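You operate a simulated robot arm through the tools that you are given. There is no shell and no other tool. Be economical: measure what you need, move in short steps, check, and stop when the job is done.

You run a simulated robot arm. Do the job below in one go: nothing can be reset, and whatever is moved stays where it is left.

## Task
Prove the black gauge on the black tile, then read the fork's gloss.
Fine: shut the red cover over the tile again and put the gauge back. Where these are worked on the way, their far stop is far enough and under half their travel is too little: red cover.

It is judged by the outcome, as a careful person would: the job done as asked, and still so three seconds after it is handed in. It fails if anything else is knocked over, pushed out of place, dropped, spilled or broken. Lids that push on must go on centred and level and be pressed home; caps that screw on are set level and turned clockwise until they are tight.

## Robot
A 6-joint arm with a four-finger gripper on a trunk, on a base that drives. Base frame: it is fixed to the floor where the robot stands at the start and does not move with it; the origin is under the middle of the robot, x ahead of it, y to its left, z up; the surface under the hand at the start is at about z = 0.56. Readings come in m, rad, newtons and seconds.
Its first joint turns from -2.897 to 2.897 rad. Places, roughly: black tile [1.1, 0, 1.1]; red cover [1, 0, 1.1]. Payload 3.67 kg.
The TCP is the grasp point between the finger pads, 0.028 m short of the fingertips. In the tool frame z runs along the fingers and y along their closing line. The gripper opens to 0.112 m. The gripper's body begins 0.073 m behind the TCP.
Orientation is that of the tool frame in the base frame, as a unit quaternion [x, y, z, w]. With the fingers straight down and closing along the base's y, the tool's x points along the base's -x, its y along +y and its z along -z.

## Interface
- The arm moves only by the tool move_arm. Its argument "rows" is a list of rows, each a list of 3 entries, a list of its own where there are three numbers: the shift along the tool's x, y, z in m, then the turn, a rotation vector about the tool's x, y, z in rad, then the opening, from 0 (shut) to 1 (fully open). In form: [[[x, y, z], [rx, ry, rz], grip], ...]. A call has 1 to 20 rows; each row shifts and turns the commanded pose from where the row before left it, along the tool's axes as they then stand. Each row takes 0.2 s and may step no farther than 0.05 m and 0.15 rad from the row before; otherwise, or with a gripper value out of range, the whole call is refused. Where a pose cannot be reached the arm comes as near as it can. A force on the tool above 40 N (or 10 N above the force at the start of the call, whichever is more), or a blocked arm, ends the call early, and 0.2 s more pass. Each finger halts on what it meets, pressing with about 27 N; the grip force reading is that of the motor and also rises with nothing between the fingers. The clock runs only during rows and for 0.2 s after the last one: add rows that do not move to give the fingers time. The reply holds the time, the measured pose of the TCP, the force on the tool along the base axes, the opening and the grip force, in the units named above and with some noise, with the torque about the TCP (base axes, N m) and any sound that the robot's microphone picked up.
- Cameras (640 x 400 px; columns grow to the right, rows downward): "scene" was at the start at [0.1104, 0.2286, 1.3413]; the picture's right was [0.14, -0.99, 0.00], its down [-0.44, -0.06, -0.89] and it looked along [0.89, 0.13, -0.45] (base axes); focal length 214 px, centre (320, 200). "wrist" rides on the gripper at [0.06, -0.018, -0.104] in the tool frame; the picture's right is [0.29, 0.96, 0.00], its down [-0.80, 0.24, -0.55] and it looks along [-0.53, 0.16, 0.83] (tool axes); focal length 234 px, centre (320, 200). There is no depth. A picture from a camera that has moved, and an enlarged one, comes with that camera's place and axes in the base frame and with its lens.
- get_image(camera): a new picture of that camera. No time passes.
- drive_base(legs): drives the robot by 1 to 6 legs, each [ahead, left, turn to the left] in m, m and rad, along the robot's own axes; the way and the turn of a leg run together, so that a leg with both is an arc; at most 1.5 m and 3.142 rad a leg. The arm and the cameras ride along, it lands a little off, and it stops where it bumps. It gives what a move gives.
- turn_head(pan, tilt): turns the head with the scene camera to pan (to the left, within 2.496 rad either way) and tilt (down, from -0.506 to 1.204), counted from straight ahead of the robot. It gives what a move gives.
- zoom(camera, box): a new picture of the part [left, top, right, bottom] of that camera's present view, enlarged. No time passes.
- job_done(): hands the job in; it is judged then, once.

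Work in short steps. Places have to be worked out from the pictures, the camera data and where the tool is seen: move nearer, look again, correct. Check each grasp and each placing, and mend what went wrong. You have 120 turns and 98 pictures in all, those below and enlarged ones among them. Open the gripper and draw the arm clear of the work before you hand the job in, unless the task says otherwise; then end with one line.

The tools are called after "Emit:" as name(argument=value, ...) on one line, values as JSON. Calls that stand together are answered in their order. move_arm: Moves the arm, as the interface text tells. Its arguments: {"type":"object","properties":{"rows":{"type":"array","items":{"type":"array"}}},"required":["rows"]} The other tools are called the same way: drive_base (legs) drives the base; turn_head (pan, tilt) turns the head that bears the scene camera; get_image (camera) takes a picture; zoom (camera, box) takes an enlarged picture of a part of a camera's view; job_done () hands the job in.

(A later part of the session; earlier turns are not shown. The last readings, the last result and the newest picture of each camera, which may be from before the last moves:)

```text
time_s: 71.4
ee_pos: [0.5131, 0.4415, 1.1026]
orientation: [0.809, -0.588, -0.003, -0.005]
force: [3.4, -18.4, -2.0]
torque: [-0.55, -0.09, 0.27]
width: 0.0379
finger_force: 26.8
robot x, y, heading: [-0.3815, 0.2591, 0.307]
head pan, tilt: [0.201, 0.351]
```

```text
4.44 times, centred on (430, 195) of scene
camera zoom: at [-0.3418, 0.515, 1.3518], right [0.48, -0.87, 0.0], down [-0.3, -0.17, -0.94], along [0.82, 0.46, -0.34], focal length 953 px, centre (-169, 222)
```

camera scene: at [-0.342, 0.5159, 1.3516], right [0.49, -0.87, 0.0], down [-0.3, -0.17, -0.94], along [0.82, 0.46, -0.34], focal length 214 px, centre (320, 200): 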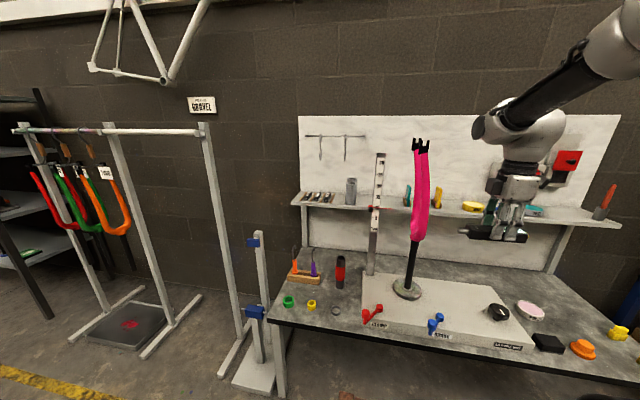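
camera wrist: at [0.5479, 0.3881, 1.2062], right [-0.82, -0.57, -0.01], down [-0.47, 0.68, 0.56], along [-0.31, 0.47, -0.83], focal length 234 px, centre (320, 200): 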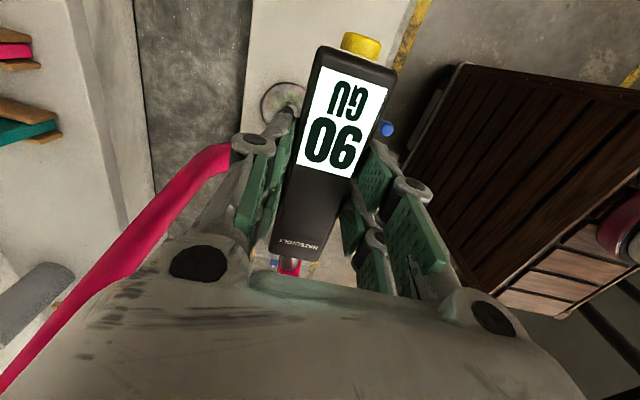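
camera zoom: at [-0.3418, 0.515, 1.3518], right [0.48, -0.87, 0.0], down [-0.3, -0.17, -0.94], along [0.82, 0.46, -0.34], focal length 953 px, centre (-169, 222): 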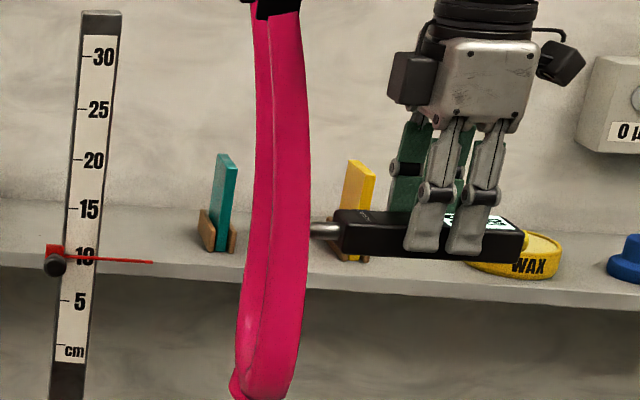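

The fork yielded a little (swivels in its stand) with no new reading. I back off at once and see whether it returned.

Emit:
move_arm(rows=[[[0.005, 0, 0], [0, 0, 0], 0.15], [[0.02, 0, 0], [0, 0, 0], 0.15], [[0.03, 0, 0], [0, 0, 0], 0.15], [[0, 0, 0], [0, 0, 0], 0.15]])

Emit:
zoom(camera="scene", box=[390, 130, 470, 240])

```text
time_s: 72.4
ee_pos: [0.5305, 0.3904, 1.1018]
orientation: [0.808, -0.589, -0.003, -0.006]
force: [0.3, -0.7, -0.8]
torque: [0.0, 0.01, 0.02]
width: 0.0379
finger_force: 26.6
robot x, y, heading: [-0.3758, 0.2574, 0.306]
head pan, tilt: [0.201, 0.351]
```

```text
3.64 times, centred on (430, 185) of scene
camera zoom: at [-0.342, 0.516, 1.3516], right [0.49, -0.87, 0.0], down [-0.3, -0.17, -0.94], along [0.82, 0.46, -0.34], focal length 780 px, centre (-80, 254)
```

zoom: 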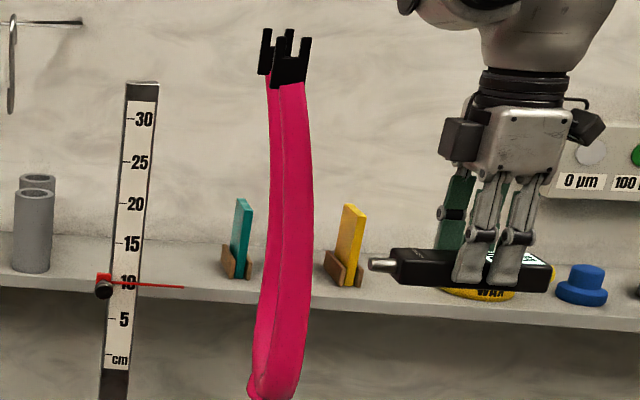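

The fork swivelled about 0.13 rad and stays there; I'll turn it back by pushing the far blade the same way. Shift +u 0.115 m first.

Emit:
move_arm(rows=[[[0, -0.04, 0], [0, 0, 0], 0.15], [[0, -0.04, 0], [0, 0, 0], 0.15], [[0, -0.035, 0], [0, 0, 0], 0.15]])

Emit:
get_image(camera="wrist")

```text
time_s: 73.2
ee_pos: [0.6294, 0.4216, 1.1048]
orientation: [0.808, -0.589, -0.002, -0.005]
force: [-0.2, 0.5, -0.7]
torque: [0.0, -0.01, 0.02]
width: 0.0378
finger_force: 27.5
out of reach, approached as far as the arm can: row 3
robot x, y, heading: [-0.3748, 0.2611, 0.307]
head pan, tilt: [0.201, 0.351]
```

```text
27 pictures are left
camera wrist: at [0.6633, 0.3688, 1.2074], right [-0.82, -0.57, -0.01], down [-0.47, 0.68, 0.56], along [-0.31, 0.47, -0.83], focal length 234 px, centre (320, 200)
```

wrist: 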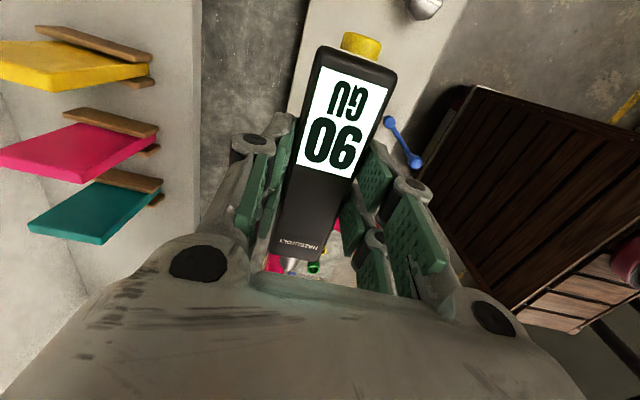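

The nose faces the far blade. I advance to it and push it gently back by about 8 mm.

Emit:
move_arm(rows=[[[-0.02, 0, 0], [0, 0, 0], 0.15], [[-0.015, 0, 0], [0, 0, 0], 0.15], [[-0.003, 0, 0], [0, 0, 0], 0.15]])

Emit:
move_arm(rows=[[[-0.003, 0, 0], [0, 0, 0], 0.15], [[-0.003, 0, 0], [0, 0, 0], 0.15], [[-0.003, 0, 0], [0, 0, 0], 0.15]])

Emit:
zoom(camera="scene", box=[390, 130, 470, 240])

```text
time_s: 74.0
ee_pos: [0.6177, 0.4574, 1.1036]
orientation: [0.808, -0.589, -0.002, -0.006]
force: [0.4, -0.4, -1.2]
torque: [0.01, 0.02, 0.04]
width: 0.0377
finger_force: 27.2
robot x, y, heading: [-0.38, 0.2595, 0.305]
head pan, tilt: [0.201, 0.351]
```

```text
time_s: 74.8
ee_pos: [0.6152, 0.4637, 1.1032]
orientation: [0.807, -0.59, -0.002, -0.005]
force: [4.2, -11.1, -0.4]
torque: [-0.17, -0.11, -0.14]
width: 0.0378
finger_force: 26.4
robot x, y, heading: [-0.3761, 0.2611, 0.306]
head pan, tilt: [0.201, 0.351]
```

```text
3.64 times, centred on (430, 185) of scene
camera zoom: at [-0.3417, 0.5153, 1.3517], right [0.48, -0.87, 0.0], down [-0.3, -0.17, -0.94], along [0.82, 0.46, -0.34], focal length 780 px, centre (-80, 254)
```

zoom: 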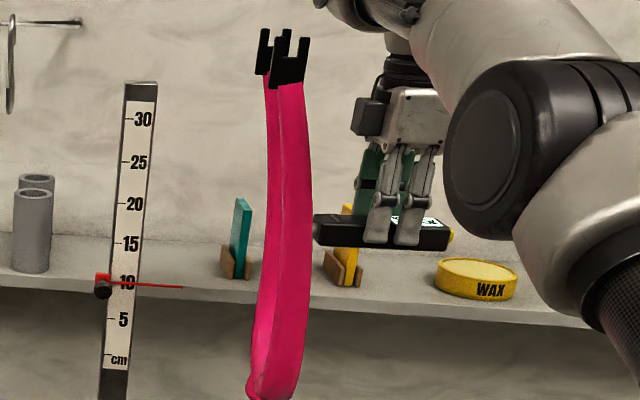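

Contact at 11 N. I push on in small steps about 8 mm.

Emit:
move_arm(rows=[[[-0.003, 0, 0], [0, 0, 0], 0.15], [[-0.003, 0, 0], [0, 0, 0], 0.15], [[-0.002, 0, 0], [0, 0, 0], 0.15]])

Emit:
zoom(camera="scene", box=[390, 130, 470, 240])

Emit:
get_image(camera="wrist")

```text
time_s: 75.6
ee_pos: [0.6117, 0.4737, 1.1033]
orientation: [0.808, -0.589, -0.002, -0.006]
force: [12.2, -16.8, 3.1]
torque: [-0.18, -0.29, -0.67]
width: 0.0375
finger_force: 26.9
robot x, y, heading: [-0.3775, 0.2562, 0.304]
head pan, tilt: [0.201, 0.351]
```

```text
3.64 times, centred on (430, 185) of scene
camera zoom: at [-0.3415, 0.5151, 1.3518], right [0.48, -0.87, 0.0], down [-0.3, -0.17, -0.94], along [0.82, 0.46, -0.34], focal length 780 px, centre (-80, 254)
```

zoom: 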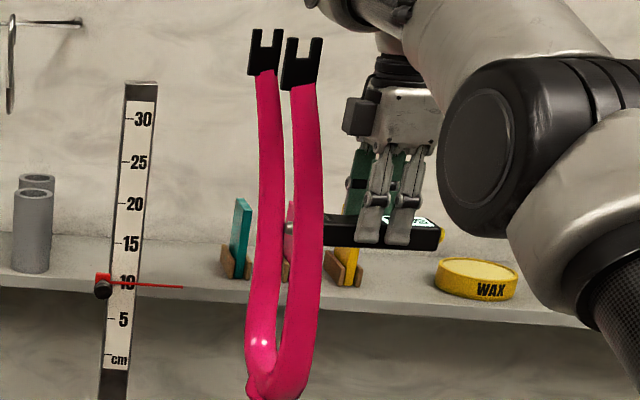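

```text
24 pictures are left
camera wrist: at [0.646, 0.42, 1.2068], right [-0.82, -0.57, -0.01], down [-0.47, 0.68, 0.56], along [-0.31, 0.47, -0.83], focal length 234 px, centre (320, 200)
```

wrist: 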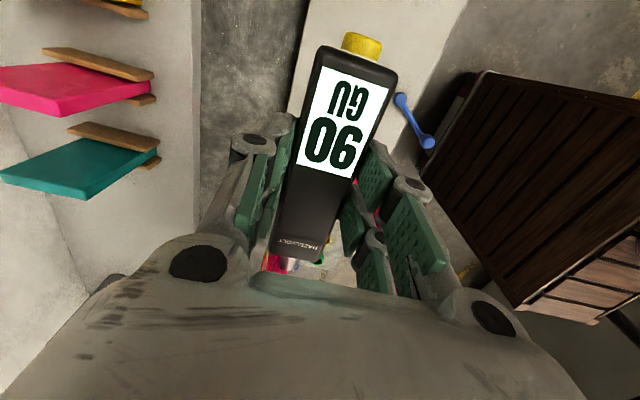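

That overshot by ~0.15 rad. I back off and push the near blade to the hand position where it was first touched (v 0.261), which restores the original angle.

Emit:
move_arm(rows=[[[0.01, 0, 0], [0, 0, 0], 0.15], [[0.04, 0, 0], [0, 0, 0], 0.15], [[0, 0.035, 0], [0, 0, 0], 0.15], [[0, 0.035, 0], [0, 0, 0], 0.15], [[0, 0.033, 0], [0, 0, 0], 0.15], [[-0.03, 0, 0], [0, 0, 0], 0.15]])

```text
time_s: 77.0
ee_pos: [0.5204, 0.4206, 1.1017]
orientation: [0.808, -0.589, -0.002, -0.006]
force: [0.7, -1.1, -1.7]
torque: [0.04, 0.03, 0.03]
width: 0.0376
finger_force: 27.4
robot x, y, heading: [-0.38, 0.2591, 0.308]
head pan, tilt: [0.201, 0.351]
```

At v 0.245 with no contact yet. I push ~15 mm in fine steps to v ≈ 0.261.

Emit:
move_arm(rows=[[[-0.004, 0, 0], [0, 0, 0], 0.15], [[-0.004, 0, 0], [0, 0, 0], 0.15], [[-0.003, 0, 0], [0, 0, 0], 0.15], [[-0.003, 0, 0], [0, 0, 0], 0.15], [[0, 0, 0], [0, 0, 0], 0.15]])

Emit:
zoom(camera="scene", box=[390, 130, 470, 240])

Emit:
zoom(camera="wrist", box=[220, 0, 420, 300])

```text
time_s: 78.2
ee_pos: [0.5153, 0.4354, 1.1028]
orientation: [0.808, -0.589, -0.003, -0.006]
force: [3.8, -17.6, -4.6]
torque: [-0.77, -0.15, 0.29]
width: 0.0377
finger_force: 26.5
robot x, y, heading: [-0.3786, 0.2613, 0.306]
head pan, tilt: [0.201, 0.351]
```

```text
3.64 times, centred on (430, 185) of scene
camera zoom: at [-0.3417, 0.5149, 1.3518], right [0.48, -0.87, 0.0], down [-0.3, -0.17, -0.94], along [0.82, 0.46, -0.34], focal length 780 px, centre (-80, 254)
```

zoom: 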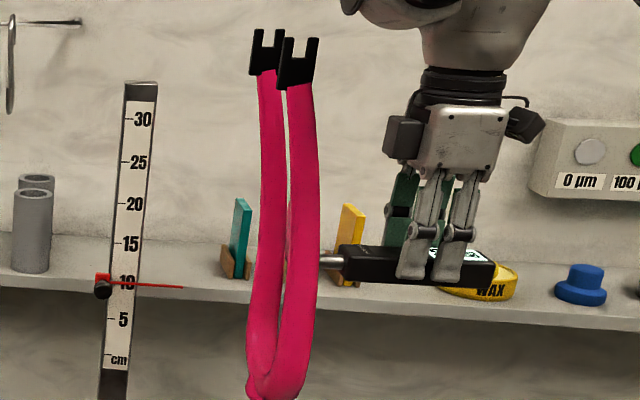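

```text
1.33 times, centred on (320, 150) of wrist
camera zoom: at [0.5497, 0.3817, 1.206], right [-0.82, -0.57, -0.01], down [-0.47, 0.68, 0.56], along [-0.31, 0.47, -0.83], focal length 312 px, centre (320, 267)
```

zoom: 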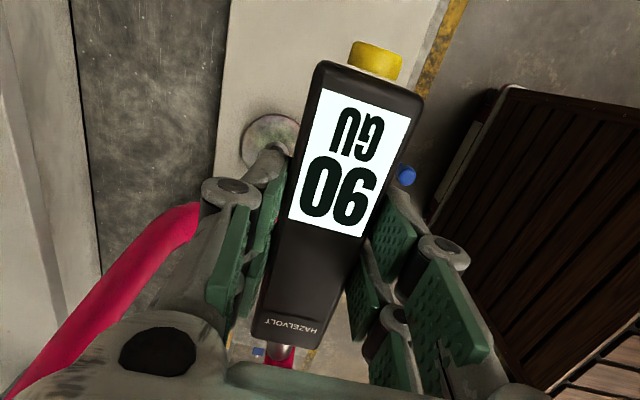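

Close; still ~0.06 rad over. I push 4 mm more, then back off and compare.

Emit:
move_arm(rows=[[[-0.002, 0, 0], [0, 0, 0], 0.15], [[-0.002, 0, 0], [0, 0, 0], 0.15], [[0, 0, 0], [0, 0, 0], 0.15], [[0.02, 0, 0], [0, 0, 0], 0.15], [[0.03, 0, 0], [0, 0, 0], 0.15]])

Emit:
zoom(camera="scene", box=[395, 130, 445, 250])

```text
time_s: 79.4
ee_pos: [0.529, 0.3946, 1.1025]
orientation: [0.809, -0.588, -0.003, -0.006]
force: [-1.1, -0.1, -1.8]
torque: [-0.08, 0.02, 0.01]
width: 0.0376
finger_force: 26.2
robot x, y, heading: [-0.3797, 0.258, 0.306]
head pan, tilt: [0.201, 0.351]
```

```text
3.33 times, centred on (420, 190) of scene
camera zoom: at [-0.3424, 0.5164, 1.3516], right [0.49, -0.87, 0.0], down [-0.3, -0.17, -0.94], along [0.82, 0.46, -0.34], focal length 715 px, centre (-13, 233)
```

zoom: 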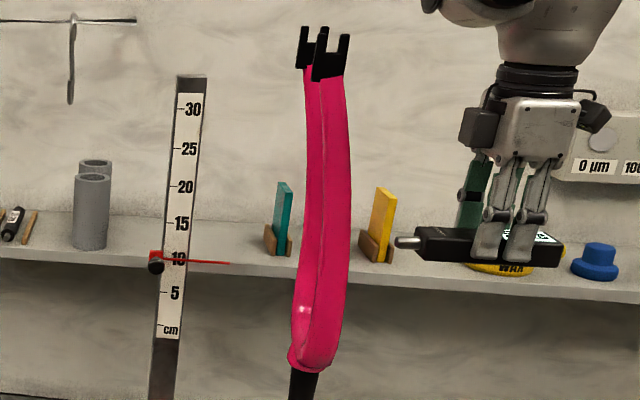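

The fork is back at its original angle (within ~2°). To learn whether the gauge latches at 90 or truly reads the fork as 90, I'll touch the plain backboard. First retract and turn the nose back to +u.

Emit:
move_arm(rows=[[[0.03, 0.035, -0.015], [0, 0, 0.1428], 0.15], [[0, 0.045, -0.015], [0, 0, 0.1428], 0.15], [[-0.01, 0.045, -0.015], [0, 0, 0.1428], 0.15], [[0, 0.045, -0.01], [0, 0, 0.1428], 0.15], [[0, 0, 0], [0, 0, 0.1428], 0.15], [[0, 0, 0], [0, 0, 0.1428], 0.15], [[0, 0, 0], [0, 0, 0.1428], 0.15], [[0, 0, 0], [0, 0, 0.1428], 0.15], [[0, 0, 0], [0, 0, 0.1428], 0.15], [[0, 0, 0], [0, 0, 0.1428], 0.15], [[0, 0, 0], [0, 0, 0.1428], 0.15]])

Emit:
drive_base(legs=[[0, -0.25, 0], [0.2, 0, 0]])

Emit:
get_image(camera="scene")

```text
time_s: 81.8
ee_pos: [0.3703, 0.3599, 1.1567]
orientation: [-0.154, 0.988, 0.005, 0.002]
force: [0.3, -0.3, -2.7]
torque: [0.0, 0.01, -0.04]
width: 0.0377
finger_force: 26.7
robot x, y, heading: [-0.3755, 0.257, 0.302]
head pan, tilt: [0.201, 0.351]
```

```text
time_s: 84.8
ee_pos: [0.6371, 0.1794, 1.1566]
orientation: [-0.155, 0.988, 0.006, 0.002]
force: [-0.6, 1.0, -1.8]
torque: [-0.02, 0.0, 0.0]
width: 0.0376
finger_force: 26.5
robot x, y, heading: [-0.1144, 0.0793, 0.306]
head pan, tilt: [0.201, 0.351]
```

```text
20 pictures are left
camera scene: at [-0.0751, 0.3361, 1.3516], right [0.48, -0.88, 0.0], down [-0.3, -0.17, -0.94], along [0.82, 0.45, -0.34], focal length 214 px, centre (320, 200)
```

scene: 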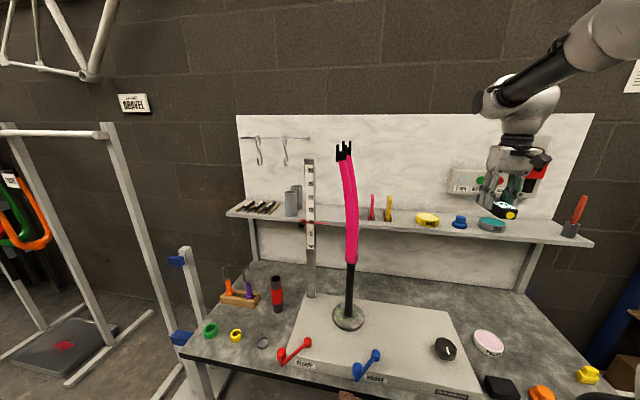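

Ahead of the nose (v ≈ 0) is plain board, left of the µm box. I advance toward it.

Emit:
move_arm(rows=[[[-0.04, 0.03, 0], [0, 0, 0], 0.15], [[-0.045, 0, 0], [0, 0, 0], 0.15], [[-0.045, 0, 0], [0, 0, 0], 0.15], [[-0.045, 0, 0], [0, 0, 0], 0.15], [[-0.045, 0, 0], [0, 0, 0], 0.15], [[-0.02, 0, 0], [0, 0, 0], 0.15]])

Emit:
move_arm(rows=[[[-0.004, 0, 0], [0, 0, 0], 0.15], [[-0.004, 0, 0], [0, 0, 0], 0.15], [[-0.004, 0, 0], [0, 0, 0], 0.15]])

```text
time_s: 86.2
ee_pos: [0.8561, 0.2804, 1.1583]
orientation: [-0.155, 0.988, 0.006, 0.001]
force: [-1.1, 0.1, -1.2]
torque: [0.0, -0.05, -0.01]
width: 0.0378
finger_force: 27.6
robot x, y, heading: [-0.1153, 0.0821, 0.305]
head pan, tilt: [0.201, 0.351]
```

```text
time_s: 87.0
ee_pos: [0.8663, 0.2816, 1.1576]
orientation: [-0.154, 0.988, 0.005, 0.003]
force: [-0.8, -0.1, -1.8]
torque: [0.0, 0.0, -0.02]
width: 0.0373
finger_force: 27.2
out of reach, approached as far as the arm can: row 3
robot x, y, heading: [-0.1102, 0.0791, 0.305]
head pan, tilt: [0.201, 0.351]
```

At the reach limit just short of the board. I retract 5 cm, drive 6 cm ahead, and approach again.

Emit:
move_arm(rows=[[[0.04, 0, 0], [0, 0, 0], 0.15], [[0.04, 0, 0], [0, 0, 0], 0.15]])

Emit:
drive_base(legs=[[0.06, 0, 0]])

Emit:
move_arm(rows=[[[-0.015, 0, 0], [0, 0, 0], 0.15], [[-0.005, 0, 0], [0, 0, 0], 0.15], [[-0.004, 0, 0], [0, 0, 0], 0.15], [[-0.004, 0, 0], [0, 0, 0], 0.15]])

Emit:
move_arm(rows=[[[-0.004, 0, 0], [0, 0, 0], 0.15], [[-0.004, 0, 0], [0, 0, 0], 0.15], [[-0.004, 0, 0], [0, 0, 0], 0.15]])

```text
time_s: 87.6
ee_pos: [0.7869, 0.2596, 1.1547]
orientation: [-0.154, 0.988, 0.006, 0.002]
force: [0.9, 0.9, -1.8]
torque: [0.0, 0.08, 0.03]
width: 0.0381
finger_force: 27.1
robot x, y, heading: [-0.1131, 0.0786, 0.304]
head pan, tilt: [0.201, 0.351]
```

```text
time_s: 88.6
ee_pos: [0.8452, 0.2791, 1.1571]
orientation: [-0.155, 0.988, 0.006, 0.002]
force: [-0.4, 0.0, -1.4]
torque: [-0.01, -0.01, -0.01]
width: 0.0378
finger_force: 27.2
robot x, y, heading: [-0.054, 0.0968, 0.305]
head pan, tilt: [0.201, 0.351]
```

```text
time_s: 89.6
ee_pos: [0.8723, 0.2858, 1.1564]
orientation: [-0.155, 0.988, 0.005, 0.003]
force: [0.3, 0.7, -2.5]
torque: [-0.01, -0.01, -0.02]
width: 0.0374
finger_force: 26.6
robot x, y, heading: [-0.0518, 0.0975, 0.304]
head pan, tilt: [0.201, 0.351]
```

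```text
time_s: 90.4
ee_pos: [0.8836, 0.2893, 1.1558]
orientation: [-0.154, 0.988, 0.005, 0.003]
force: [0.2, 0.7, -0.5]
torque: [0.0, -0.01, 0.03]
width: 0.0379
finger_force: 26.9
robot x, y, heading: [-0.052, 0.0948, 0.3]
head pan, tilt: [0.201, 0.351]
```

Still free (tip ≈ 1.02 in depth). Continue in fine steps to the board.

Emit:
move_arm(rows=[[[-0.004, 0, 0], [0, 0, 0], 0.15], [[-0.004, 0, 0], [0, 0, 0], 0.15], [[-0.004, 0, 0], [0, 0, 0], 0.15]])

Emit:
move_arm(rows=[[[-0.003, 0, 0], [0, 0, 0], 0.15], [[-0.003, 0, 0], [0, 0, 0], 0.15], [[-0.003, 0, 0], [0, 0, 0], 0.15]])

Emit:
get_image(camera="wrist")

```text
time_s: 91.2
ee_pos: [0.8931, 0.294, 1.1576]
orientation: [-0.155, 0.988, 0.006, 0.002]
force: [0.5, -0.6, -0.6]
torque: [0.04, -0.01, 0.0]
width: 0.0376
finger_force: 27.7
robot x, y, heading: [-0.0521, 0.0973, 0.3]
head pan, tilt: [0.201, 0.351]
```

```text
time_s: 92.0
ee_pos: [0.9027, 0.2969, 1.1557]
orientation: [-0.155, 0.988, 0.006, 0.002]
force: [-0.4, 0.4, -1.8]
torque: [0.02, -0.01, 0.02]
width: 0.0376
finger_force: 27.4
robot x, y, heading: [-0.0539, 0.097, 0.307]
head pan, tilt: [0.201, 0.351]
```

```text
19 pictures are left
camera wrist: at [0.8503, 0.2589, 1.2597], right [-0.57, 0.82, 0.01], down [0.68, 0.47, 0.56], along [0.46, 0.32, -0.83], focal length 234 px, centre (320, 200)
```

wrist: 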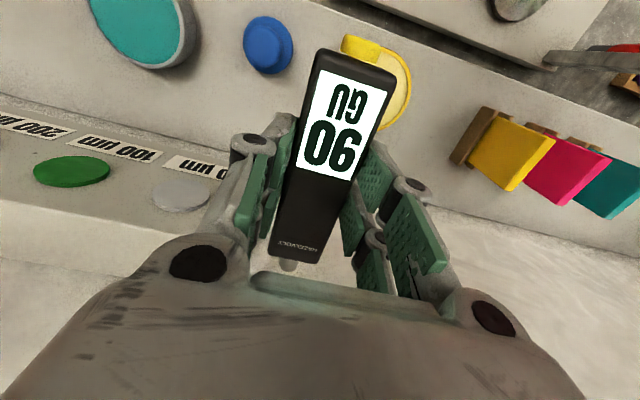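

The board is close below-ahead. I continue up to 2 cm with the force guard.

Emit:
move_arm(rows=[[[-0.003, 0.003, -0.002], [0, 0, 0], 0.15], [[-0.003, 0.003, -0.002], [0, 0, 0], 0.15], [[-0.003, 0.003, 0], [0, 0, 0], 0.15]])

Emit:
move_arm(rows=[[[-0.003, 0, 0], [0, 0, 0], 0.15], [[-0.003, 0, 0], [0, 0, 0], 0.15]])

Emit:
move_arm(rows=[[[-0.003, 0, 0], [0, 0, 0], 0.15], [[-0.003, 0, 0], [0, 0, 0], 0.15]])

```text
time_s: 92.8
ee_pos: [0.9093, 0.3076, 1.1612]
orientation: [-0.155, 0.988, 0.006, 0.002]
force: [-1.3, -1.1, -1.9]
torque: [-0.03, 0.04, -0.03]
width: 0.0377
finger_force: 26.9
robot x, y, heading: [-0.0526, 0.096, 0.309]
head pan, tilt: [0.201, 0.351]
```

```text
time_s: 93.4
ee_pos: [0.9132, 0.3092, 1.1619]
orientation: [-0.155, 0.988, 0.005, 0.002]
force: [-25.8, -9.4, -3.9]
torque: [-0.28, 0.67, -0.04]
width: 0.0377
finger_force: 27.0
robot x, y, heading: [-0.0512, 0.096, 0.311]
head pan, tilt: [0.201, 0.351]
```

```text
time_s: 94.0
ee_pos: [0.915, 0.3085, 1.1615]
orientation: [-0.154, 0.988, 0.006, 0.002]
force: [-25.3, -12.0, -1.2]
torque: [-0.26, 0.53, -0.23]
width: 0.0379
finger_force: 26.3
out of reach, approached as far as the arm can: row 2
robot x, y, heading: [-0.0554, 0.0979, 0.305]
head pan, tilt: [0.201, 0.351]
```

Contact with the board. I look at the display.

Emit:
get_image(camera="wrist")

```text
18 pictures are left
camera wrist: at [0.8636, 0.2722, 1.2643], right [-0.57, 0.82, 0.01], down [0.68, 0.47, 0.56], along [0.46, 0.32, -0.83], focal length 234 px, centre (320, 200)
```

wrist: 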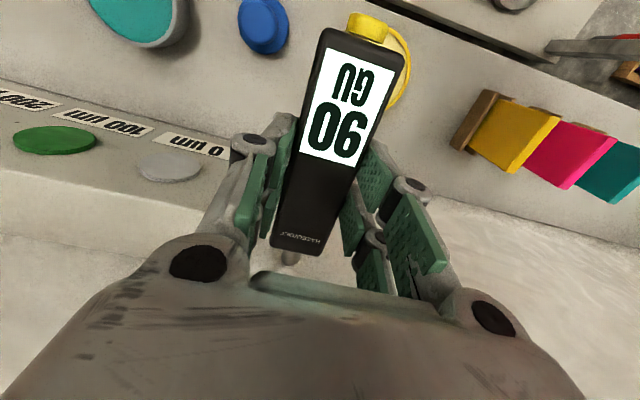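

The board gives no reading either, so the gauge reads only certain surfaces. My tile touch was 17° off square, so I'll prove it again squarely. Back off, lower, then shift right: base 0.2 m plus arm.

Emit:
move_arm(rows=[[[0.01, 0, 0], [0, 0, 0], 0.15], [[0.04, 0, 0], [0, 0, 0], 0.15], [[0.045, 0, 0], [0, 0, 0], 0.15], [[0.045, 0, 0.01], [0, 0, 0], 0.15], [[0, -0.04, 0.012], [0, 0, 0], 0.15], [[0, -0.04, 0.01], [0, 0, 0], 0.15], [[0, -0.04, 0], [0, 0, 0], 0.15]])

Emit:
drive_base(legs=[[0, -0.2, 0]])

Emit:
zoom(camera="scene", box=[360, 100, 600, 250])

```text
time_s: 95.6
ee_pos: [0.8215, 0.154, 1.1268]
orientation: [-0.156, 0.988, 0.006, 0.003]
force: [-0.4, 1.3, -1.7]
torque: [-0.05, -0.02, 0.0]
width: 0.0378
finger_force: 27.2
robot x, y, heading: [-0.0548, 0.0939, 0.307]
head pan, tilt: [0.201, 0.351]
```

```text
time_s: 97.2
ee_pos: [0.883, -0.0408, 1.1269]
orientation: [-0.155, 0.988, 0.005, 0.003]
force: [0.1, 0.2, -1.7]
torque: [0.0, 0.0, 0.02]
width: 0.0377
finger_force: 26.7
robot x, y, heading: [0.0107, -0.0942, 0.307]
head pan, tilt: [0.201, 0.351]
```

```text
2.67 times, centred on (480, 175) of scene
camera zoom: at [0.043, 0.162, 1.3517], right [0.48, -0.88, 0.0], down [-0.3, -0.17, -0.94], along [0.82, 0.45, -0.34], focal length 572 px, centre (-107, 267)
```

zoom: 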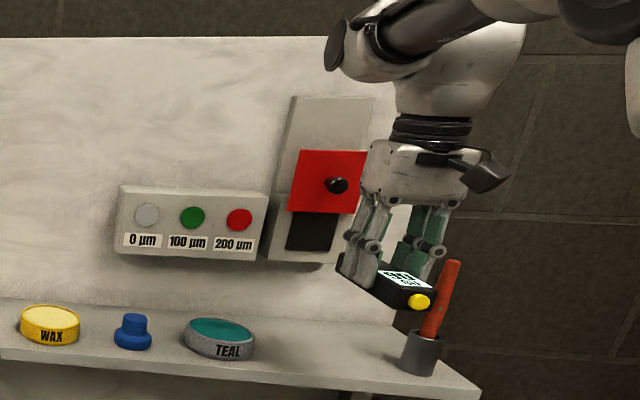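

The nose (v −0.304) lines up with the tile (v −0.306) squarely. I advance with fine end steps.

Emit:
move_arm(rows=[[[-0.03, 0, 0], [0, 0, 0], 0.15], [[-0.025, 0, 0], [0, 0, 0], 0.15], [[-0.01, 0, 0], [0, 0, 0], 0.15]])

Emit:
move_arm(rows=[[[-0.004, 0, 0], [0, 0, 0], 0.15], [[-0.003, 0, 0], [0, 0, 0], 0.15], [[-0.003, 0, 0], [0, 0, 0], 0.15]])

Emit:
move_arm(rows=[[[-0.003, 0, 0], [0, 0, 0], 0.15], [[-0.003, 0, 0], [0, 0, 0], 0.15], [[-0.003, 0, 0], [0, 0, 0], 0.15]])

```text
time_s: 98.0
ee_pos: [0.9444, -0.0207, 1.1261]
orientation: [-0.155, 0.988, 0.005, 0.003]
force: [-0.1, -0.7, -1.2]
torque: [0.03, -0.04, -0.03]
width: 0.0378
finger_force: 26.9
robot x, y, heading: [0.0097, -0.0938, 0.303]
head pan, tilt: [0.201, 0.351]
```

```text
time_s: 98.8
ee_pos: [0.9537, -0.0178, 1.1278]
orientation: [-0.155, 0.988, 0.005, 0.002]
force: [-0.4, -0.2, -1.3]
torque: [0.0, -0.02, 0.01]
width: 0.0377
finger_force: 26.3
robot x, y, heading: [0.0059, -0.0981, 0.307]
head pan, tilt: [0.201, 0.351]
```

```text
time_s: 99.6
ee_pos: [0.9623, -0.0146, 1.1264]
orientation: [-0.155, 0.988, 0.006, 0.002]
force: [-1.2, 0.0, -1.1]
torque: [0.03, -0.03, 0.02]
width: 0.0376
finger_force: 26.4
robot x, y, heading: [0.0098, -0.1002, 0.301]
head pan, tilt: [0.201, 0.351]
```

Almost there; continue in 3 mm steps.

Emit:
move_arm(rows=[[[-0.003, 0, 0], [0, 0, 0], 0.15], [[-0.003, 0, 0], [0, 0, 0], 0.15]])

Emit:
move_arm(rows=[[[-0.003, 0, 0], [0, 0, 0], 0.15], [[-0.003, 0, 0], [0, 0, 0], 0.15]])

Emit:
move_arm(rows=[[[0, 0, 0], [0, 0, 0], 0.15], [[0, 0, 0], [0, 0, 0], 0.15], [[0, 0, 0], [0, 0, 0], 0.15]])

Emit:
get_image(camera="wrist")

```text
time_s: 100.2
ee_pos: [0.9673, -0.0136, 1.1272]
orientation: [-0.154, 0.988, 0.006, 0.003]
force: [0.0, 0.2, -1.6]
torque: [0.02, 0.0, 0.02]
width: 0.0377
finger_force: 26.4
robot x, y, heading: [0.0048, -0.0977, 0.307]
head pan, tilt: [0.201, 0.351]
```

```text
time_s: 100.8
ee_pos: [0.9731, -0.0113, 1.127]
orientation: [-0.154, 0.988, 0.006, 0.002]
force: [-0.4, 0.3, -1.2]
torque: [-0.03, -0.02, -0.01]
width: 0.0377
finger_force: 27.0
robot x, y, heading: [0.0076, -0.0974, 0.3]
head pan, tilt: [0.201, 0.351]
```

```text
time_s: 101.6
ee_pos: [0.9736, -0.011, 1.1265]
orientation: [-0.154, 0.988, 0.007, 0.003]
force: [-0.3, -0.4, -1.8]
torque: [-0.01, 0.01, -0.01]
width: 0.0377
finger_force: 26.9
robot x, y, heading: [0.0064, -0.0983, 0.302]
head pan, tilt: [0.201, 0.351]
```

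```text
16 pictures are left
camera wrist: at [0.9206, -0.0482, 1.2302], right [-0.57, 0.82, 0.01], down [0.68, 0.47, 0.56], along [0.46, 0.32, -0.83], focal length 234 px, centre (320, 200)
```

wrist: 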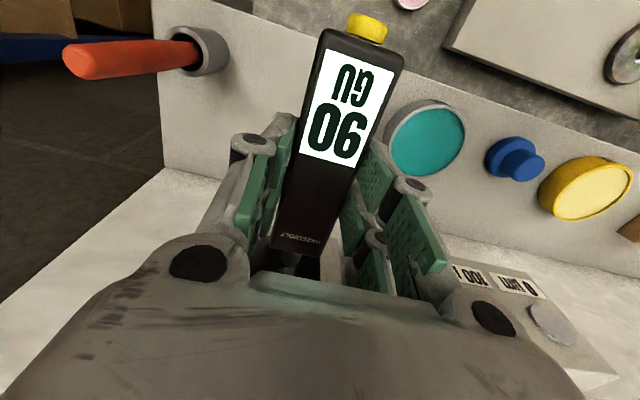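

Tile is just ahead of the nose; not yet touching. Continue.

Emit:
move_arm(rows=[[[-0.003, 0, 0], [0, 0, 0], 0.15], [[-0.003, 0, 0], [0, 0, 0], 0.15]])

Emit:
move_arm(rows=[[[-0.003, 0, 0], [0, 0, 0], 0.15], [[-0.002, 0, 0], [0, 0, 0], 0.15]])

Emit:
move_arm(rows=[[[-0.002, 0, 0], [0, 0, 0], 0.15], [[0, 0, 0], [0, 0, 0], 0.15]])

```text
time_s: 102.2
ee_pos: [0.9767, -0.0105, 1.1274]
orientation: [-0.155, 0.988, 0.005, 0.002]
force: [-30.1, -8.3, -3.3]
torque: [-0.18, 0.77, 0.23]
width: 0.0382
finger_force: 27.1
robot x, y, heading: [0.0047, -0.0969, 0.302]
head pan, tilt: [0.201, 0.351]
```

```text
time_s: 102.8
ee_pos: [0.9831, -0.0086, 1.1275]
orientation: [-0.154, 0.988, 0.006, 0.003]
force: [-28.1, -8.3, -1.2]
torque: [-0.21, 0.65, 0.11]
width: 0.0377
finger_force: 26.5
robot x, y, heading: [0.0055, -0.0968, 0.305]
head pan, tilt: [0.201, 0.351]
```

```text
time_s: 103.4
ee_pos: [0.9854, -0.0062, 1.1279]
orientation: [-0.155, 0.988, 0.006, 0.003]
force: [-26.1, -7.4, 0.6]
torque: [-0.19, 0.51, 0.06]
width: 0.0376
finger_force: 26.6
robot x, y, heading: [0.0045, -0.0928, 0.305]
head pan, tilt: [0.201, 0.351]
```

Square contact on the tile. I hold 1.5 s, check the display, and back off.

Emit:
move_arm(rows=[[[0.002, 0, 0], [0, 0, 0], 0.15], [[0, 0, 0], [0, 0, 0], 0.15], [[0, 0, 0], [0, 0, 0], 0.15], [[0, 0, 0], [0, 0, 0], 0.15], [[0, 0, 0], [0, 0, 0], 0.15], [[0, 0, 0], [0, 0, 0], 0.15], [[0, 0, 0], [0, 0, 0], 0.15]])

Emit:
get_image(camera="wrist")

Emit:
move_arm(rows=[[[0.01, 0, 0], [0, 0, 0], 0.15], [[0.04, 0, 0], [0, 0, 0], 0.15], [[0.045, 0, 0], [0, 0, 0], 0.15], [[0.045, 0, 0], [0, 0, 0], 0.15], [[0.045, 0, 0], [0, 0, 0], 0.15], [[0.045, 0, 0], [0, 0, 0], 0.15]])

```text
time_s: 105.0
ee_pos: [0.9835, -0.0062, 1.1265]
orientation: [-0.155, 0.988, 0.005, 0.002]
force: [-0.5, 0.2, -2.4]
torque: [-0.01, -0.01, 0.03]
width: 0.0378
finger_force: 27.1
robot x, y, heading: [0.0092, -0.0952, 0.308]
head pan, tilt: [0.201, 0.351]
```

```text
15 pictures are left
camera wrist: at [0.931, -0.0447, 1.2303], right [-0.57, 0.82, 0.01], down [0.68, 0.47, 0.56], along [0.46, 0.32, -0.83], focal length 234 px, centre (320, 200)
```

wrist: 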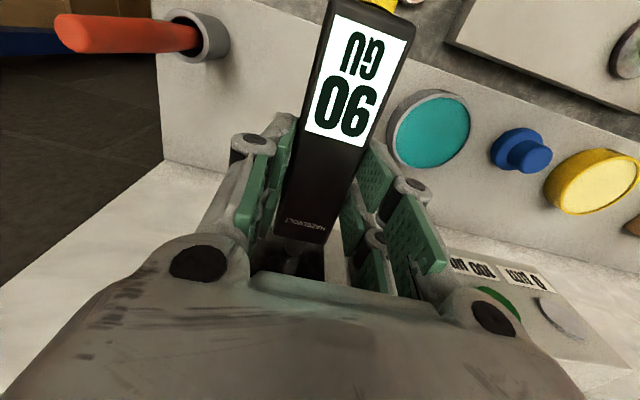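

```text
time_s: 106.4
ee_pos: [0.7662, -0.0788, 1.1241]
orientation: [-0.154, 0.988, 0.006, 0.002]
force: [1.5, 0.6, -2.5]
torque: [-0.01, 0.03, 0.02]
width: 0.0376
finger_force: 27.0
robot x, y, heading: [0.0071, -0.0965, 0.308]
head pan, tilt: [0.201, 0.351]
```

Square on the tile it reads 90 again. Now I go back to the fork for a clean touch: back off, bring the arm to the robot's centreline, drive left.

Emit:
drive_base(legs=[[-0.28, 0, 0]])

Emit:
move_arm(rows=[[[0, 0.045, 0], [0, 0, 0], 0.15], [[0, 0.045, 0], [0, 0, 0], 0.15], [[0, 0.045, 0], [0, 0, 0], 0.15], [[0, 0.045, 0], [0, 0, 0], 0.15], [[0, 0.03, 0], [0, 0, 0], 0.15]])

Emit:
drive_base(legs=[[0, 0.46, 0]])

Emit:
zoom(camera="scene", box=[380, 120, 500, 250])

```text
time_s: 108.4
ee_pos: [0.4973, -0.1608, 1.1245]
orientation: [-0.156, 0.988, 0.006, 0.003]
force: [0.0, -0.6, -1.0]
torque: [0.01, -0.02, 0.03]
width: 0.0376
finger_force: 27.5
robot x, y, heading: [-0.2569, -0.183, 0.308]
head pan, tilt: [0.201, 0.351]
```

```text
time_s: 109.6
ee_pos: [0.4329, 0.0404, 1.127]
orientation: [-0.155, 0.988, 0.005, 0.003]
force: [0.1, -0.4, -1.5]
torque: [0.04, -0.01, -0.01]
width: 0.038
finger_force: 27.0
robot x, y, heading: [-0.2613, -0.1803, 0.301]
head pan, tilt: [0.201, 0.351]
```

```text
time_s: 112.3
ee_pos: [0.2924, 0.4794, 1.1275]
orientation: [-0.157, 0.988, 0.005, 0.002]
force: [0.6, 0.1, -0.6]
torque: [-0.04, 0.0, 0.01]
width: 0.0377
finger_force: 27.3
robot x, y, heading: [-0.4001, 0.2607, 0.311]
head pan, tilt: [0.201, 0.351]
```

```text
3.08 times, centred on (440, 185) of scene
camera zoom: at [-0.366, 0.5156, 1.3516], right [0.49, -0.87, 0.0], down [-0.3, -0.17, -0.94], along [0.82, 0.46, -0.34], focal length 660 px, centre (-49, 246)
```

zoom: 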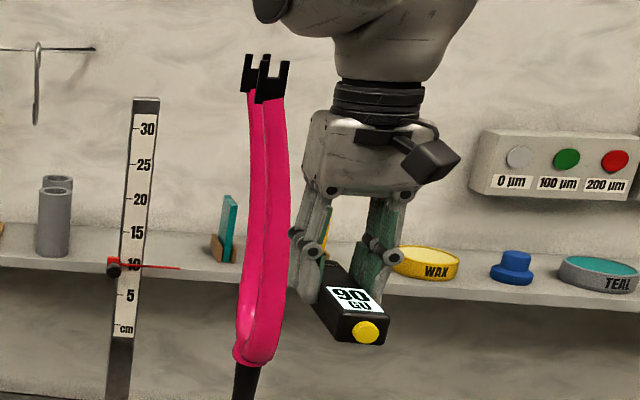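

Lined up at v 0.37. I advance toward the blade, stopping at first contact.

Emit:
move_arm(rows=[[[-0.04, -0.004, 0.005], [0, 0, 0], 0.15], [[-0.04, 0, 0.005], [0, 0, 0], 0.15], [[-0.015, 0, 0], [0, 0, 0], 0.15]])

Emit:
move_arm(rows=[[[-0.003, 0, 0], [0, 0, 0], 0.15], [[-0.003, 0, 0], [0, 0, 0], 0.15]])

Emit:
move_arm(rows=[[[-0.003, 0, 0], [0, 0, 0], 0.15], [[-0.003, 0, 0], [0, 0, 0], 0.15]])

```text
time_s: 113.1
ee_pos: [0.3839, 0.5042, 1.1189]
orientation: [-0.157, 0.988, 0.006, 0.003]
force: [-0.7, -0.2, 0.0]
torque: [0.0, -0.04, 0.04]
width: 0.0375
finger_force: 26.6
robot x, y, heading: [-0.3985, 0.2585, 0.318]
head pan, tilt: [0.201, 0.351]
```

```text
time_s: 113.7
ee_pos: [0.3902, 0.5081, 1.119]
orientation: [-0.158, 0.987, 0.006, 0.002]
force: [0.9, 0.2, -2.3]
torque: [-0.01, -0.02, 0.02]
width: 0.0378
finger_force: 27.3
robot x, y, heading: [-0.4017, 0.2587, 0.309]
head pan, tilt: [0.201, 0.351]
```

```text
time_s: 114.3
ee_pos: [0.3963, 0.5091, 1.1163]
orientation: [-0.158, 0.987, 0.006, 0.003]
force: [-0.4, 0.3, -1.9]
torque: [0.03, -0.02, 0.01]
width: 0.0379
finger_force: 27.2
robot x, y, heading: [-0.3999, 0.2638, 0.303]
head pan, tilt: [0.201, 0.351]
```

Not yet touching; continue in 2–3 mm steps.

Emit:
move_arm(rows=[[[-0.003, 0, 0], [0, 0, 0], 0.15], [[-0.002, 0, 0], [0, 0, 0], 0.15]])

Emit:
move_arm(rows=[[[-0.002, 0, 0], [0, 0, 0], 0.15], [[-0.002, 0, 0], [0, 0, 0], 0.15]])

Emit:
move_arm(rows=[[[-0.002, 0, 0], [0, 0, 0], 0.15], [[-0.002, 0, 0], [0, 0, 0], 0.15]])

Emit:
get_image(camera="wrist")

```text
time_s: 114.9
ee_pos: [0.4012, 0.5114, 1.117]
orientation: [-0.158, 0.987, 0.006, 0.003]
force: [0.8, 0.5, -2.5]
torque: [0.04, -0.01, 0.01]
width: 0.0374
finger_force: 26.7
robot x, y, heading: [-0.3966, 0.2592, 0.311]
head pan, tilt: [0.201, 0.351]
```

```text
time_s: 115.5
ee_pos: [0.4031, 0.5131, 1.1169]
orientation: [-0.157, 0.988, 0.006, 0.002]
force: [-11.2, -3.7, -2.9]
torque: [-0.1, 0.37, -0.01]
width: 0.0379
finger_force: 27.1
robot x, y, heading: [-0.4009, 0.2546, 0.311]
head pan, tilt: [0.201, 0.351]
```

```text
time_s: 116.1
ee_pos: [0.4068, 0.5123, 1.1185]
orientation: [-0.157, 0.988, 0.005, 0.003]
force: [-29.0, -9.5, -0.9]
torque: [-0.22, 0.78, -0.13]
width: 0.0377
finger_force: 26.9
robot x, y, heading: [-0.3988, 0.2571, 0.309]
head pan, tilt: [0.201, 0.351]
```

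```text
13 pictures are left
camera wrist: at [0.3533, 0.4756, 1.2219], right [-0.57, 0.82, 0.01], down [0.68, 0.47, 0.56], along [0.46, 0.33, -0.83], focal length 234 px, centre (320, 200)
```

wrist: 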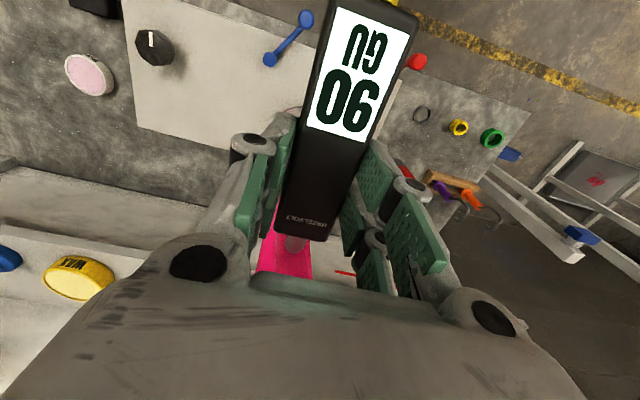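

The nose sits squarely on the paint, still showing 90. I ease the force and hold 3 s for a steady reading, then check.

Emit:
move_arm(rows=[[[0.001, 0, 0], [0, 0, 0], 0.15], [[0, 0, 0], [0, 0, 0], 0.15], [[0, 0, 0], [0, 0, 0], 0.15], [[0, 0, 0], [0, 0, 0], 0.15], [[0, 0, 0], [0, 0, 0], 0.15], [[0, 0, 0], [0, 0, 0], 0.15], [[0, 0, 0], [0, 0, 0], 0.15], [[0, 0, 0], [0, 0, 0], 0.15], [[0, 0, 0], [0, 0, 0], 0.15], [[0, 0, 0], [0, 0, 0], 0.15], [[0, 0, 0], [0, 0, 0], 0.15], [[0, 0, 0], [0, 0, 0], 0.15], [[0, 0, 0], [0, 0, 0], 0.15], [[0, 0, 0], [0, 0, 0], 0.15]])

Emit:
zoom(camera="wrist", box=[240, 0, 440, 300])

```text
time_s: 119.1
ee_pos: [0.4065, 0.5122, 1.1183]
orientation: [-0.158, 0.987, 0.006, 0.002]
force: [-24.4, -5.8, -2.4]
torque: [-0.2, 0.77, 0.01]
width: 0.0378
finger_force: 26.5
robot x, y, heading: [-0.3979, 0.261, 0.312]
head pan, tilt: [0.201, 0.351]
```

```text
1.33 times, centred on (340, 150) of wrist
camera zoom: at [0.3531, 0.4756, 1.222], right [-0.57, 0.82, 0.01], down [0.68, 0.47, 0.56], along [0.46, 0.33, -0.83], focal length 312 px, centre (293, 267)
```

zoom: 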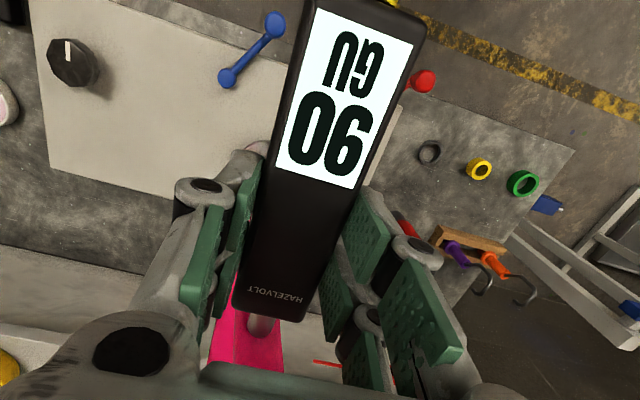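

Repeated clean touches all show 90 GU on the fork, so I take that as its gloss. Now the put-back: retract from the fork, drive right and a little ahead.

Emit:
move_arm(rows=[[[0.01, 0, 0], [0, 0, 0], 0.15], [[0.04, 0, 0], [0, 0, 0], 0.15], [[0.04, 0, 0], [0, 0, 0], 0.15], [[0.03, 0, 0], [0, 0, 0], 0.15]])

Emit:
drive_base(legs=[[0, -0.47, 0], [0.12, 0, 0]])

```text
time_s: 120.1
ee_pos: [0.2922, 0.4763, 1.1176]
orientation: [-0.157, 0.988, 0.006, 0.003]
force: [0.2, 0.3, -1.4]
torque: [-0.03, 0.03, 0.03]
width: 0.0375
finger_force: 27.4
robot x, y, heading: [-0.4019, 0.2546, 0.312]
head pan, tilt: [0.201, 0.351]
```

```text
time_s: 123.8
ee_pos: [0.5509, 0.0624, 1.1173]
orientation: [-0.157, 0.988, 0.006, 0.003]
force: [0.3, 0.1, -2.0]
torque: [0.0, -0.02, -0.01]
width: 0.0379
finger_force: 27.5
robot x, y, heading: [-0.1463, -0.1542, 0.309]
head pan, tilt: [0.201, 0.351]
```

I move the hand over the gauge's home: target (0.751,-0.088) allowing for the ~27 mm the gauge slid in the grip; then descend to z ≈ 0.70.

Emit:
move_arm(rows=[[[-0.02405, -0.0341, 0], [0, 0, 0.012], 0.15], [[-0.02405, -0.0341, 0], [0, 0, 0], 0.15], [[-0.02405, -0.0341, 0], [0, 0, 0], 0.15], [[-0.02405, -0.0341, 0], [0, 0, 0], 0.15], [[-0.02405, -0.0341, 0], [0, 0, 0], 0.15], [[-0.02405, -0.0341, 0], [0, 0, 0], 0.15]])

Emit:
move_arm(rows=[[[0, 0, 0.045], [0, 0, 0], 0.15], [[0, 0, 0.045], [0, 0, 0], 0.15], [[0, 0, 0.045], [0, 0, 0], 0.15], [[0, 0, 0.045], [0, 0, 0], 0.15], [[0, 0, 0.045], [0, 0, 0], 0.15], [[0, 0, 0.045], [0, 0, 0], 0.15], [[0, 0, 0.045], [0, 0, 0], 0.15], [[0, 0, 0.045], [0, 0, 0], 0.15], [[0, 0, 0.045], [0, 0, 0], 0.15]])

Emit:
get_image(camera="wrist")

```text
time_s: 125.2
ee_pos: [0.7486, -0.0885, 1.1178]
orientation: [-0.151, 0.988, 0.006, 0.003]
force: [-1.2, 0.1, -0.4]
torque: [-0.01, -0.07, -0.02]
width: 0.0377
finger_force: 27.4
robot x, y, heading: [-0.1418, -0.1517, 0.306]
head pan, tilt: [0.201, 0.351]
```

```text
time_s: 127.2
ee_pos: [0.7514, -0.0843, 0.7119]
orientation: [-0.152, 0.988, 0.006, 0.003]
force: [-0.8, -0.4, -1.5]
torque: [0.0, -0.01, 0.02]
width: 0.0378
finger_force: 27.1
robot x, y, heading: [-0.1447, -0.155, 0.311]
head pan, tilt: [0.201, 0.351]
```

```text
11 pictures are left
camera wrist: at [0.6978, -0.1205, 0.8152], right [-0.56, 0.83, 0.01], down [0.69, 0.46, 0.56], along [0.46, 0.32, -0.83], focal length 234 px, centre (320, 200)
```

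wrist: 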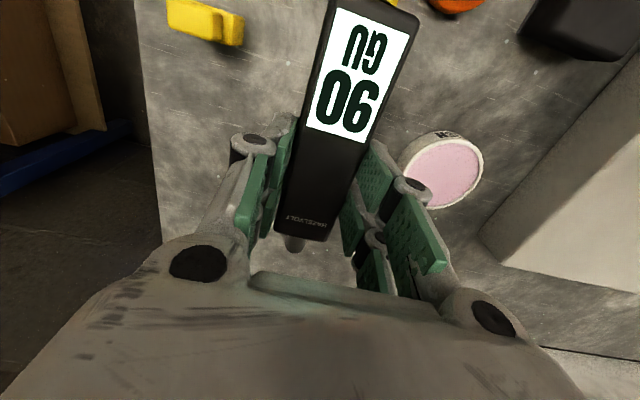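

The spot is free. I descend to just above the original height, then feel for the table.

Emit:
move_arm(rows=[[[0, -0.002, 0.04], [0, 0, 0], 0.15], [[0, 0, 0.04], [0, 0, 0], 0.15], [[0, 0, 0.025], [0, 0, 0], 0.15], [[0, 0, 0.005], [0, 0, 0], 0.15]])

Emit:
move_arm(rows=[[[0, 0, 0.002], [0, 0, 0], 0.15], [[0, 0, 0.0015], [0, 0, 0], 0.15]])

```text
time_s: 128.2
ee_pos: [0.7516, -0.0839, 0.6009]
orientation: [-0.152, 0.988, 0.005, 0.002]
force: [-1.4, 1.3, -0.5]
torque: [0.05, -0.02, -0.01]
width: 0.0377
finger_force: 26.7
robot x, y, heading: [-0.1393, -0.1536, 0.308]
head pan, tilt: [0.201, 0.351]
```

```text
time_s: 128.8
ee_pos: [0.7527, -0.0846, 0.5986]
orientation: [-0.151, 0.989, 0.007, 0.002]
force: [-1.9, -1.2, 5.8]
torque: [-0.19, 0.06, -0.05]
width: 0.0379
finger_force: 27.2
robot x, y, heading: [-0.1416, -0.1594, 0.31]
head pan, tilt: [0.201, 0.351]
```

Table contact (6 N) at the original height. I release and lift clear, then look.

Emit:
move_arm(rows=[[[0, 0, 0], [0, 0, 0], 0.4], [[0, 0, 0], [0, 0, 0], 0.55], [[0, 0, 0], [0, 0, 0], 0.55], [[0, 0, -0.03], [0, 0, 0], 0.55], [[0, 0, -0.045], [0, 0, 0], 0.55], [[0, 0, -0.045], [0, 0, 0], 0.55], [[0, 0, -0.045], [0, 0, 0], 0.55]])

Emit:
get_image(camera="wrist")

```text
time_s: 130.4
ee_pos: [0.7517, -0.0867, 0.7626]
orientation: [-0.152, 0.988, 0.006, 0.001]
force: [0.5, -0.5, -1.2]
torque: [0.0, 0.02, -0.01]
width: 0.0615
finger_force: 0.2
robot x, y, heading: [-0.1419, -0.1587, 0.307]
head pan, tilt: [0.201, 0.351]
```

```text
10 pictures are left
camera wrist: at [0.6984, -0.1236, 0.8657], right [-0.56, 0.83, 0.01], down [0.69, 0.46, 0.56], along [0.46, 0.32, -0.83], focal length 234 px, centre (320, 200)
```

wrist: 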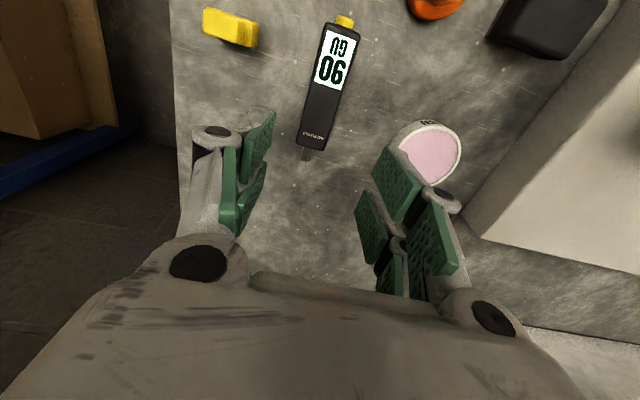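

The gauge is back within ~4 mm of its start. Now the cover: lift the arm to z ≈ 1.16 and return the base to the stance where I first worked the cover.

Emit:
move_arm(rows=[[[0, 0, -0.05], [0, 0, 0], 0.5], [[0, 0, -0.05], [0, 0, 0], 0.5], [[0, 0, -0.05], [0, 0, 0], 0.5], [[0, 0, -0.05], [0, 0, 0], 0.5], [[0, 0, -0.05], [0, 0, 0], 0.5], [[0, 0, -0.05], [0, 0, 0], 0.5], [[0, 0, -0.05], [0, 0, 0], 0.5], [[0, 0, -0.05], [0, 0, 0], 0.5], [[0, 0, -0.05], [0, 0, 0], 0.5], [[0, 0, -0.05], [0, 0, 0], 0.5]])

Emit:
drive_base(legs=[[0, 0.165, 0], [0, 0, -0.307], [0.04, 0, 0]])

```text
time_s: 132.6
ee_pos: [0.7486, -0.0929, 1.2619]
orientation: [-0.151, 0.989, 0.006, 0.002]
force: [0.1, 0.1, -0.7]
torque: [0.02, 0.02, 0.01]
width: 0.0562
finger_force: 0.1
robot x, y, heading: [-0.1414, -0.1512, 0.311]
head pan, tilt: [0.201, 0.351]
```

```text
time_s: 135.5
ee_pos: [0.7156, -0.2083, 1.2613]
orientation: [0.002, 1.0, 0.006, 0.003]
force: [0.8, -0.9, -0.5]
torque: [0.05, 0.01, 0.0]
width: 0.0563
finger_force: 0.1
robot x, y, heading: [-0.1512, 0.0023, 0.004]
head pan, tilt: [0.201, 0.351]
```

Base is back at (−0.15, 0, 0). I shift the hand to y ≈ 0 and pitch up to 24° below horizontal.

Emit:
move_arm(rows=[[[0, 0.04, -0.03], [0, 0, 0], 0.5], [[0, 0.042, 0], [0, -0.144, 0], 0.5], [[0, 0.042, 0], [0, -0.144, 0], 0.5], [[0, 0.042, 0], [0, -0.144, 0], 0.5], [[0, 0.042, 0], [0, -0.144, 0], 0.5], [[0, 0, 0], [0, -0.144, 0], 0.5], [[0, 0, 0], [0, -0.144, 0], 0.5], [[0, 0, 0], [0, -0.144, 0], 0.5], [[0, 0, 0], [0, -0.142, 0], 0.5]])

```text
time_s: 137.5
ee_pos: [0.7185, -0.002, 1.3005]
orientation: [0.008, 0.845, 0.003, 0.535]
force: [0.0, 0.4, -0.4]
torque: [-0.03, 0.01, -0.04]
width: 0.0561
finger_force: 0.2
out of reach, approached as far as the arm can: row 9
robot x, y, heading: [-0.1551, 0.0002, 0.001]
head pan, tilt: [0.201, 0.351]
```

Good pose. I approach the pre-grasp point (0.90, 0.003, 1.19) and look.

Emit:
move_arm(rows=[[[0.0045, 0.001, 0.042], [0, 0, 0], 0.5], [[0.0045, 0.001, 0.042], [0, 0, 0], 0.5], [[0.0045, 0.001, 0.042], [0, 0, 0], 0.5], [[0.0045, 0.001, 0.042], [0, 0, 0], 0.5], [[0.0045, 0.001, 0.042], [0, 0, 0], 0.5]])

Emit:
get_image(camera="wrist")

```text
time_s: 138.7
ee_pos: [0.902, 0.0027, 1.1995]
orientation: [0.005, 0.837, 0.003, 0.548]
force: [-0.3, 0.4, 1.8]
torque: [-0.03, 0.09, 0.03]
width: 0.056
finger_force: 0.0
robot x, y, heading: [-0.1538, 0.0027, -0.001]
head pan, tilt: [0.201, 0.351]
```

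```text
9 pictures are left
camera wrist: at [0.7823, -0.0152, 1.1857], right [-0.11, 0.96, -0.25], down [-0.19, 0.23, 0.95], along [0.98, 0.15, 0.15], focal length 234 px, centre (320, 200)
```

wrist: 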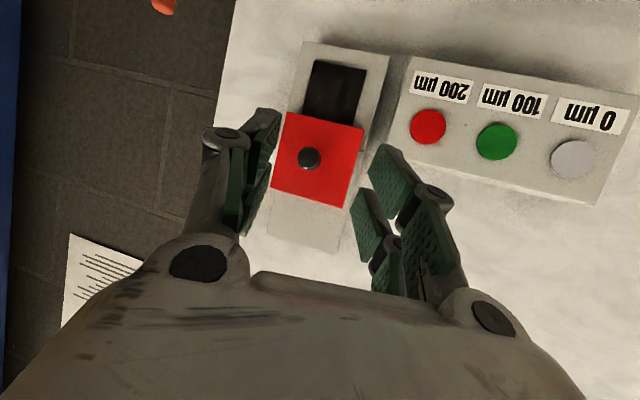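

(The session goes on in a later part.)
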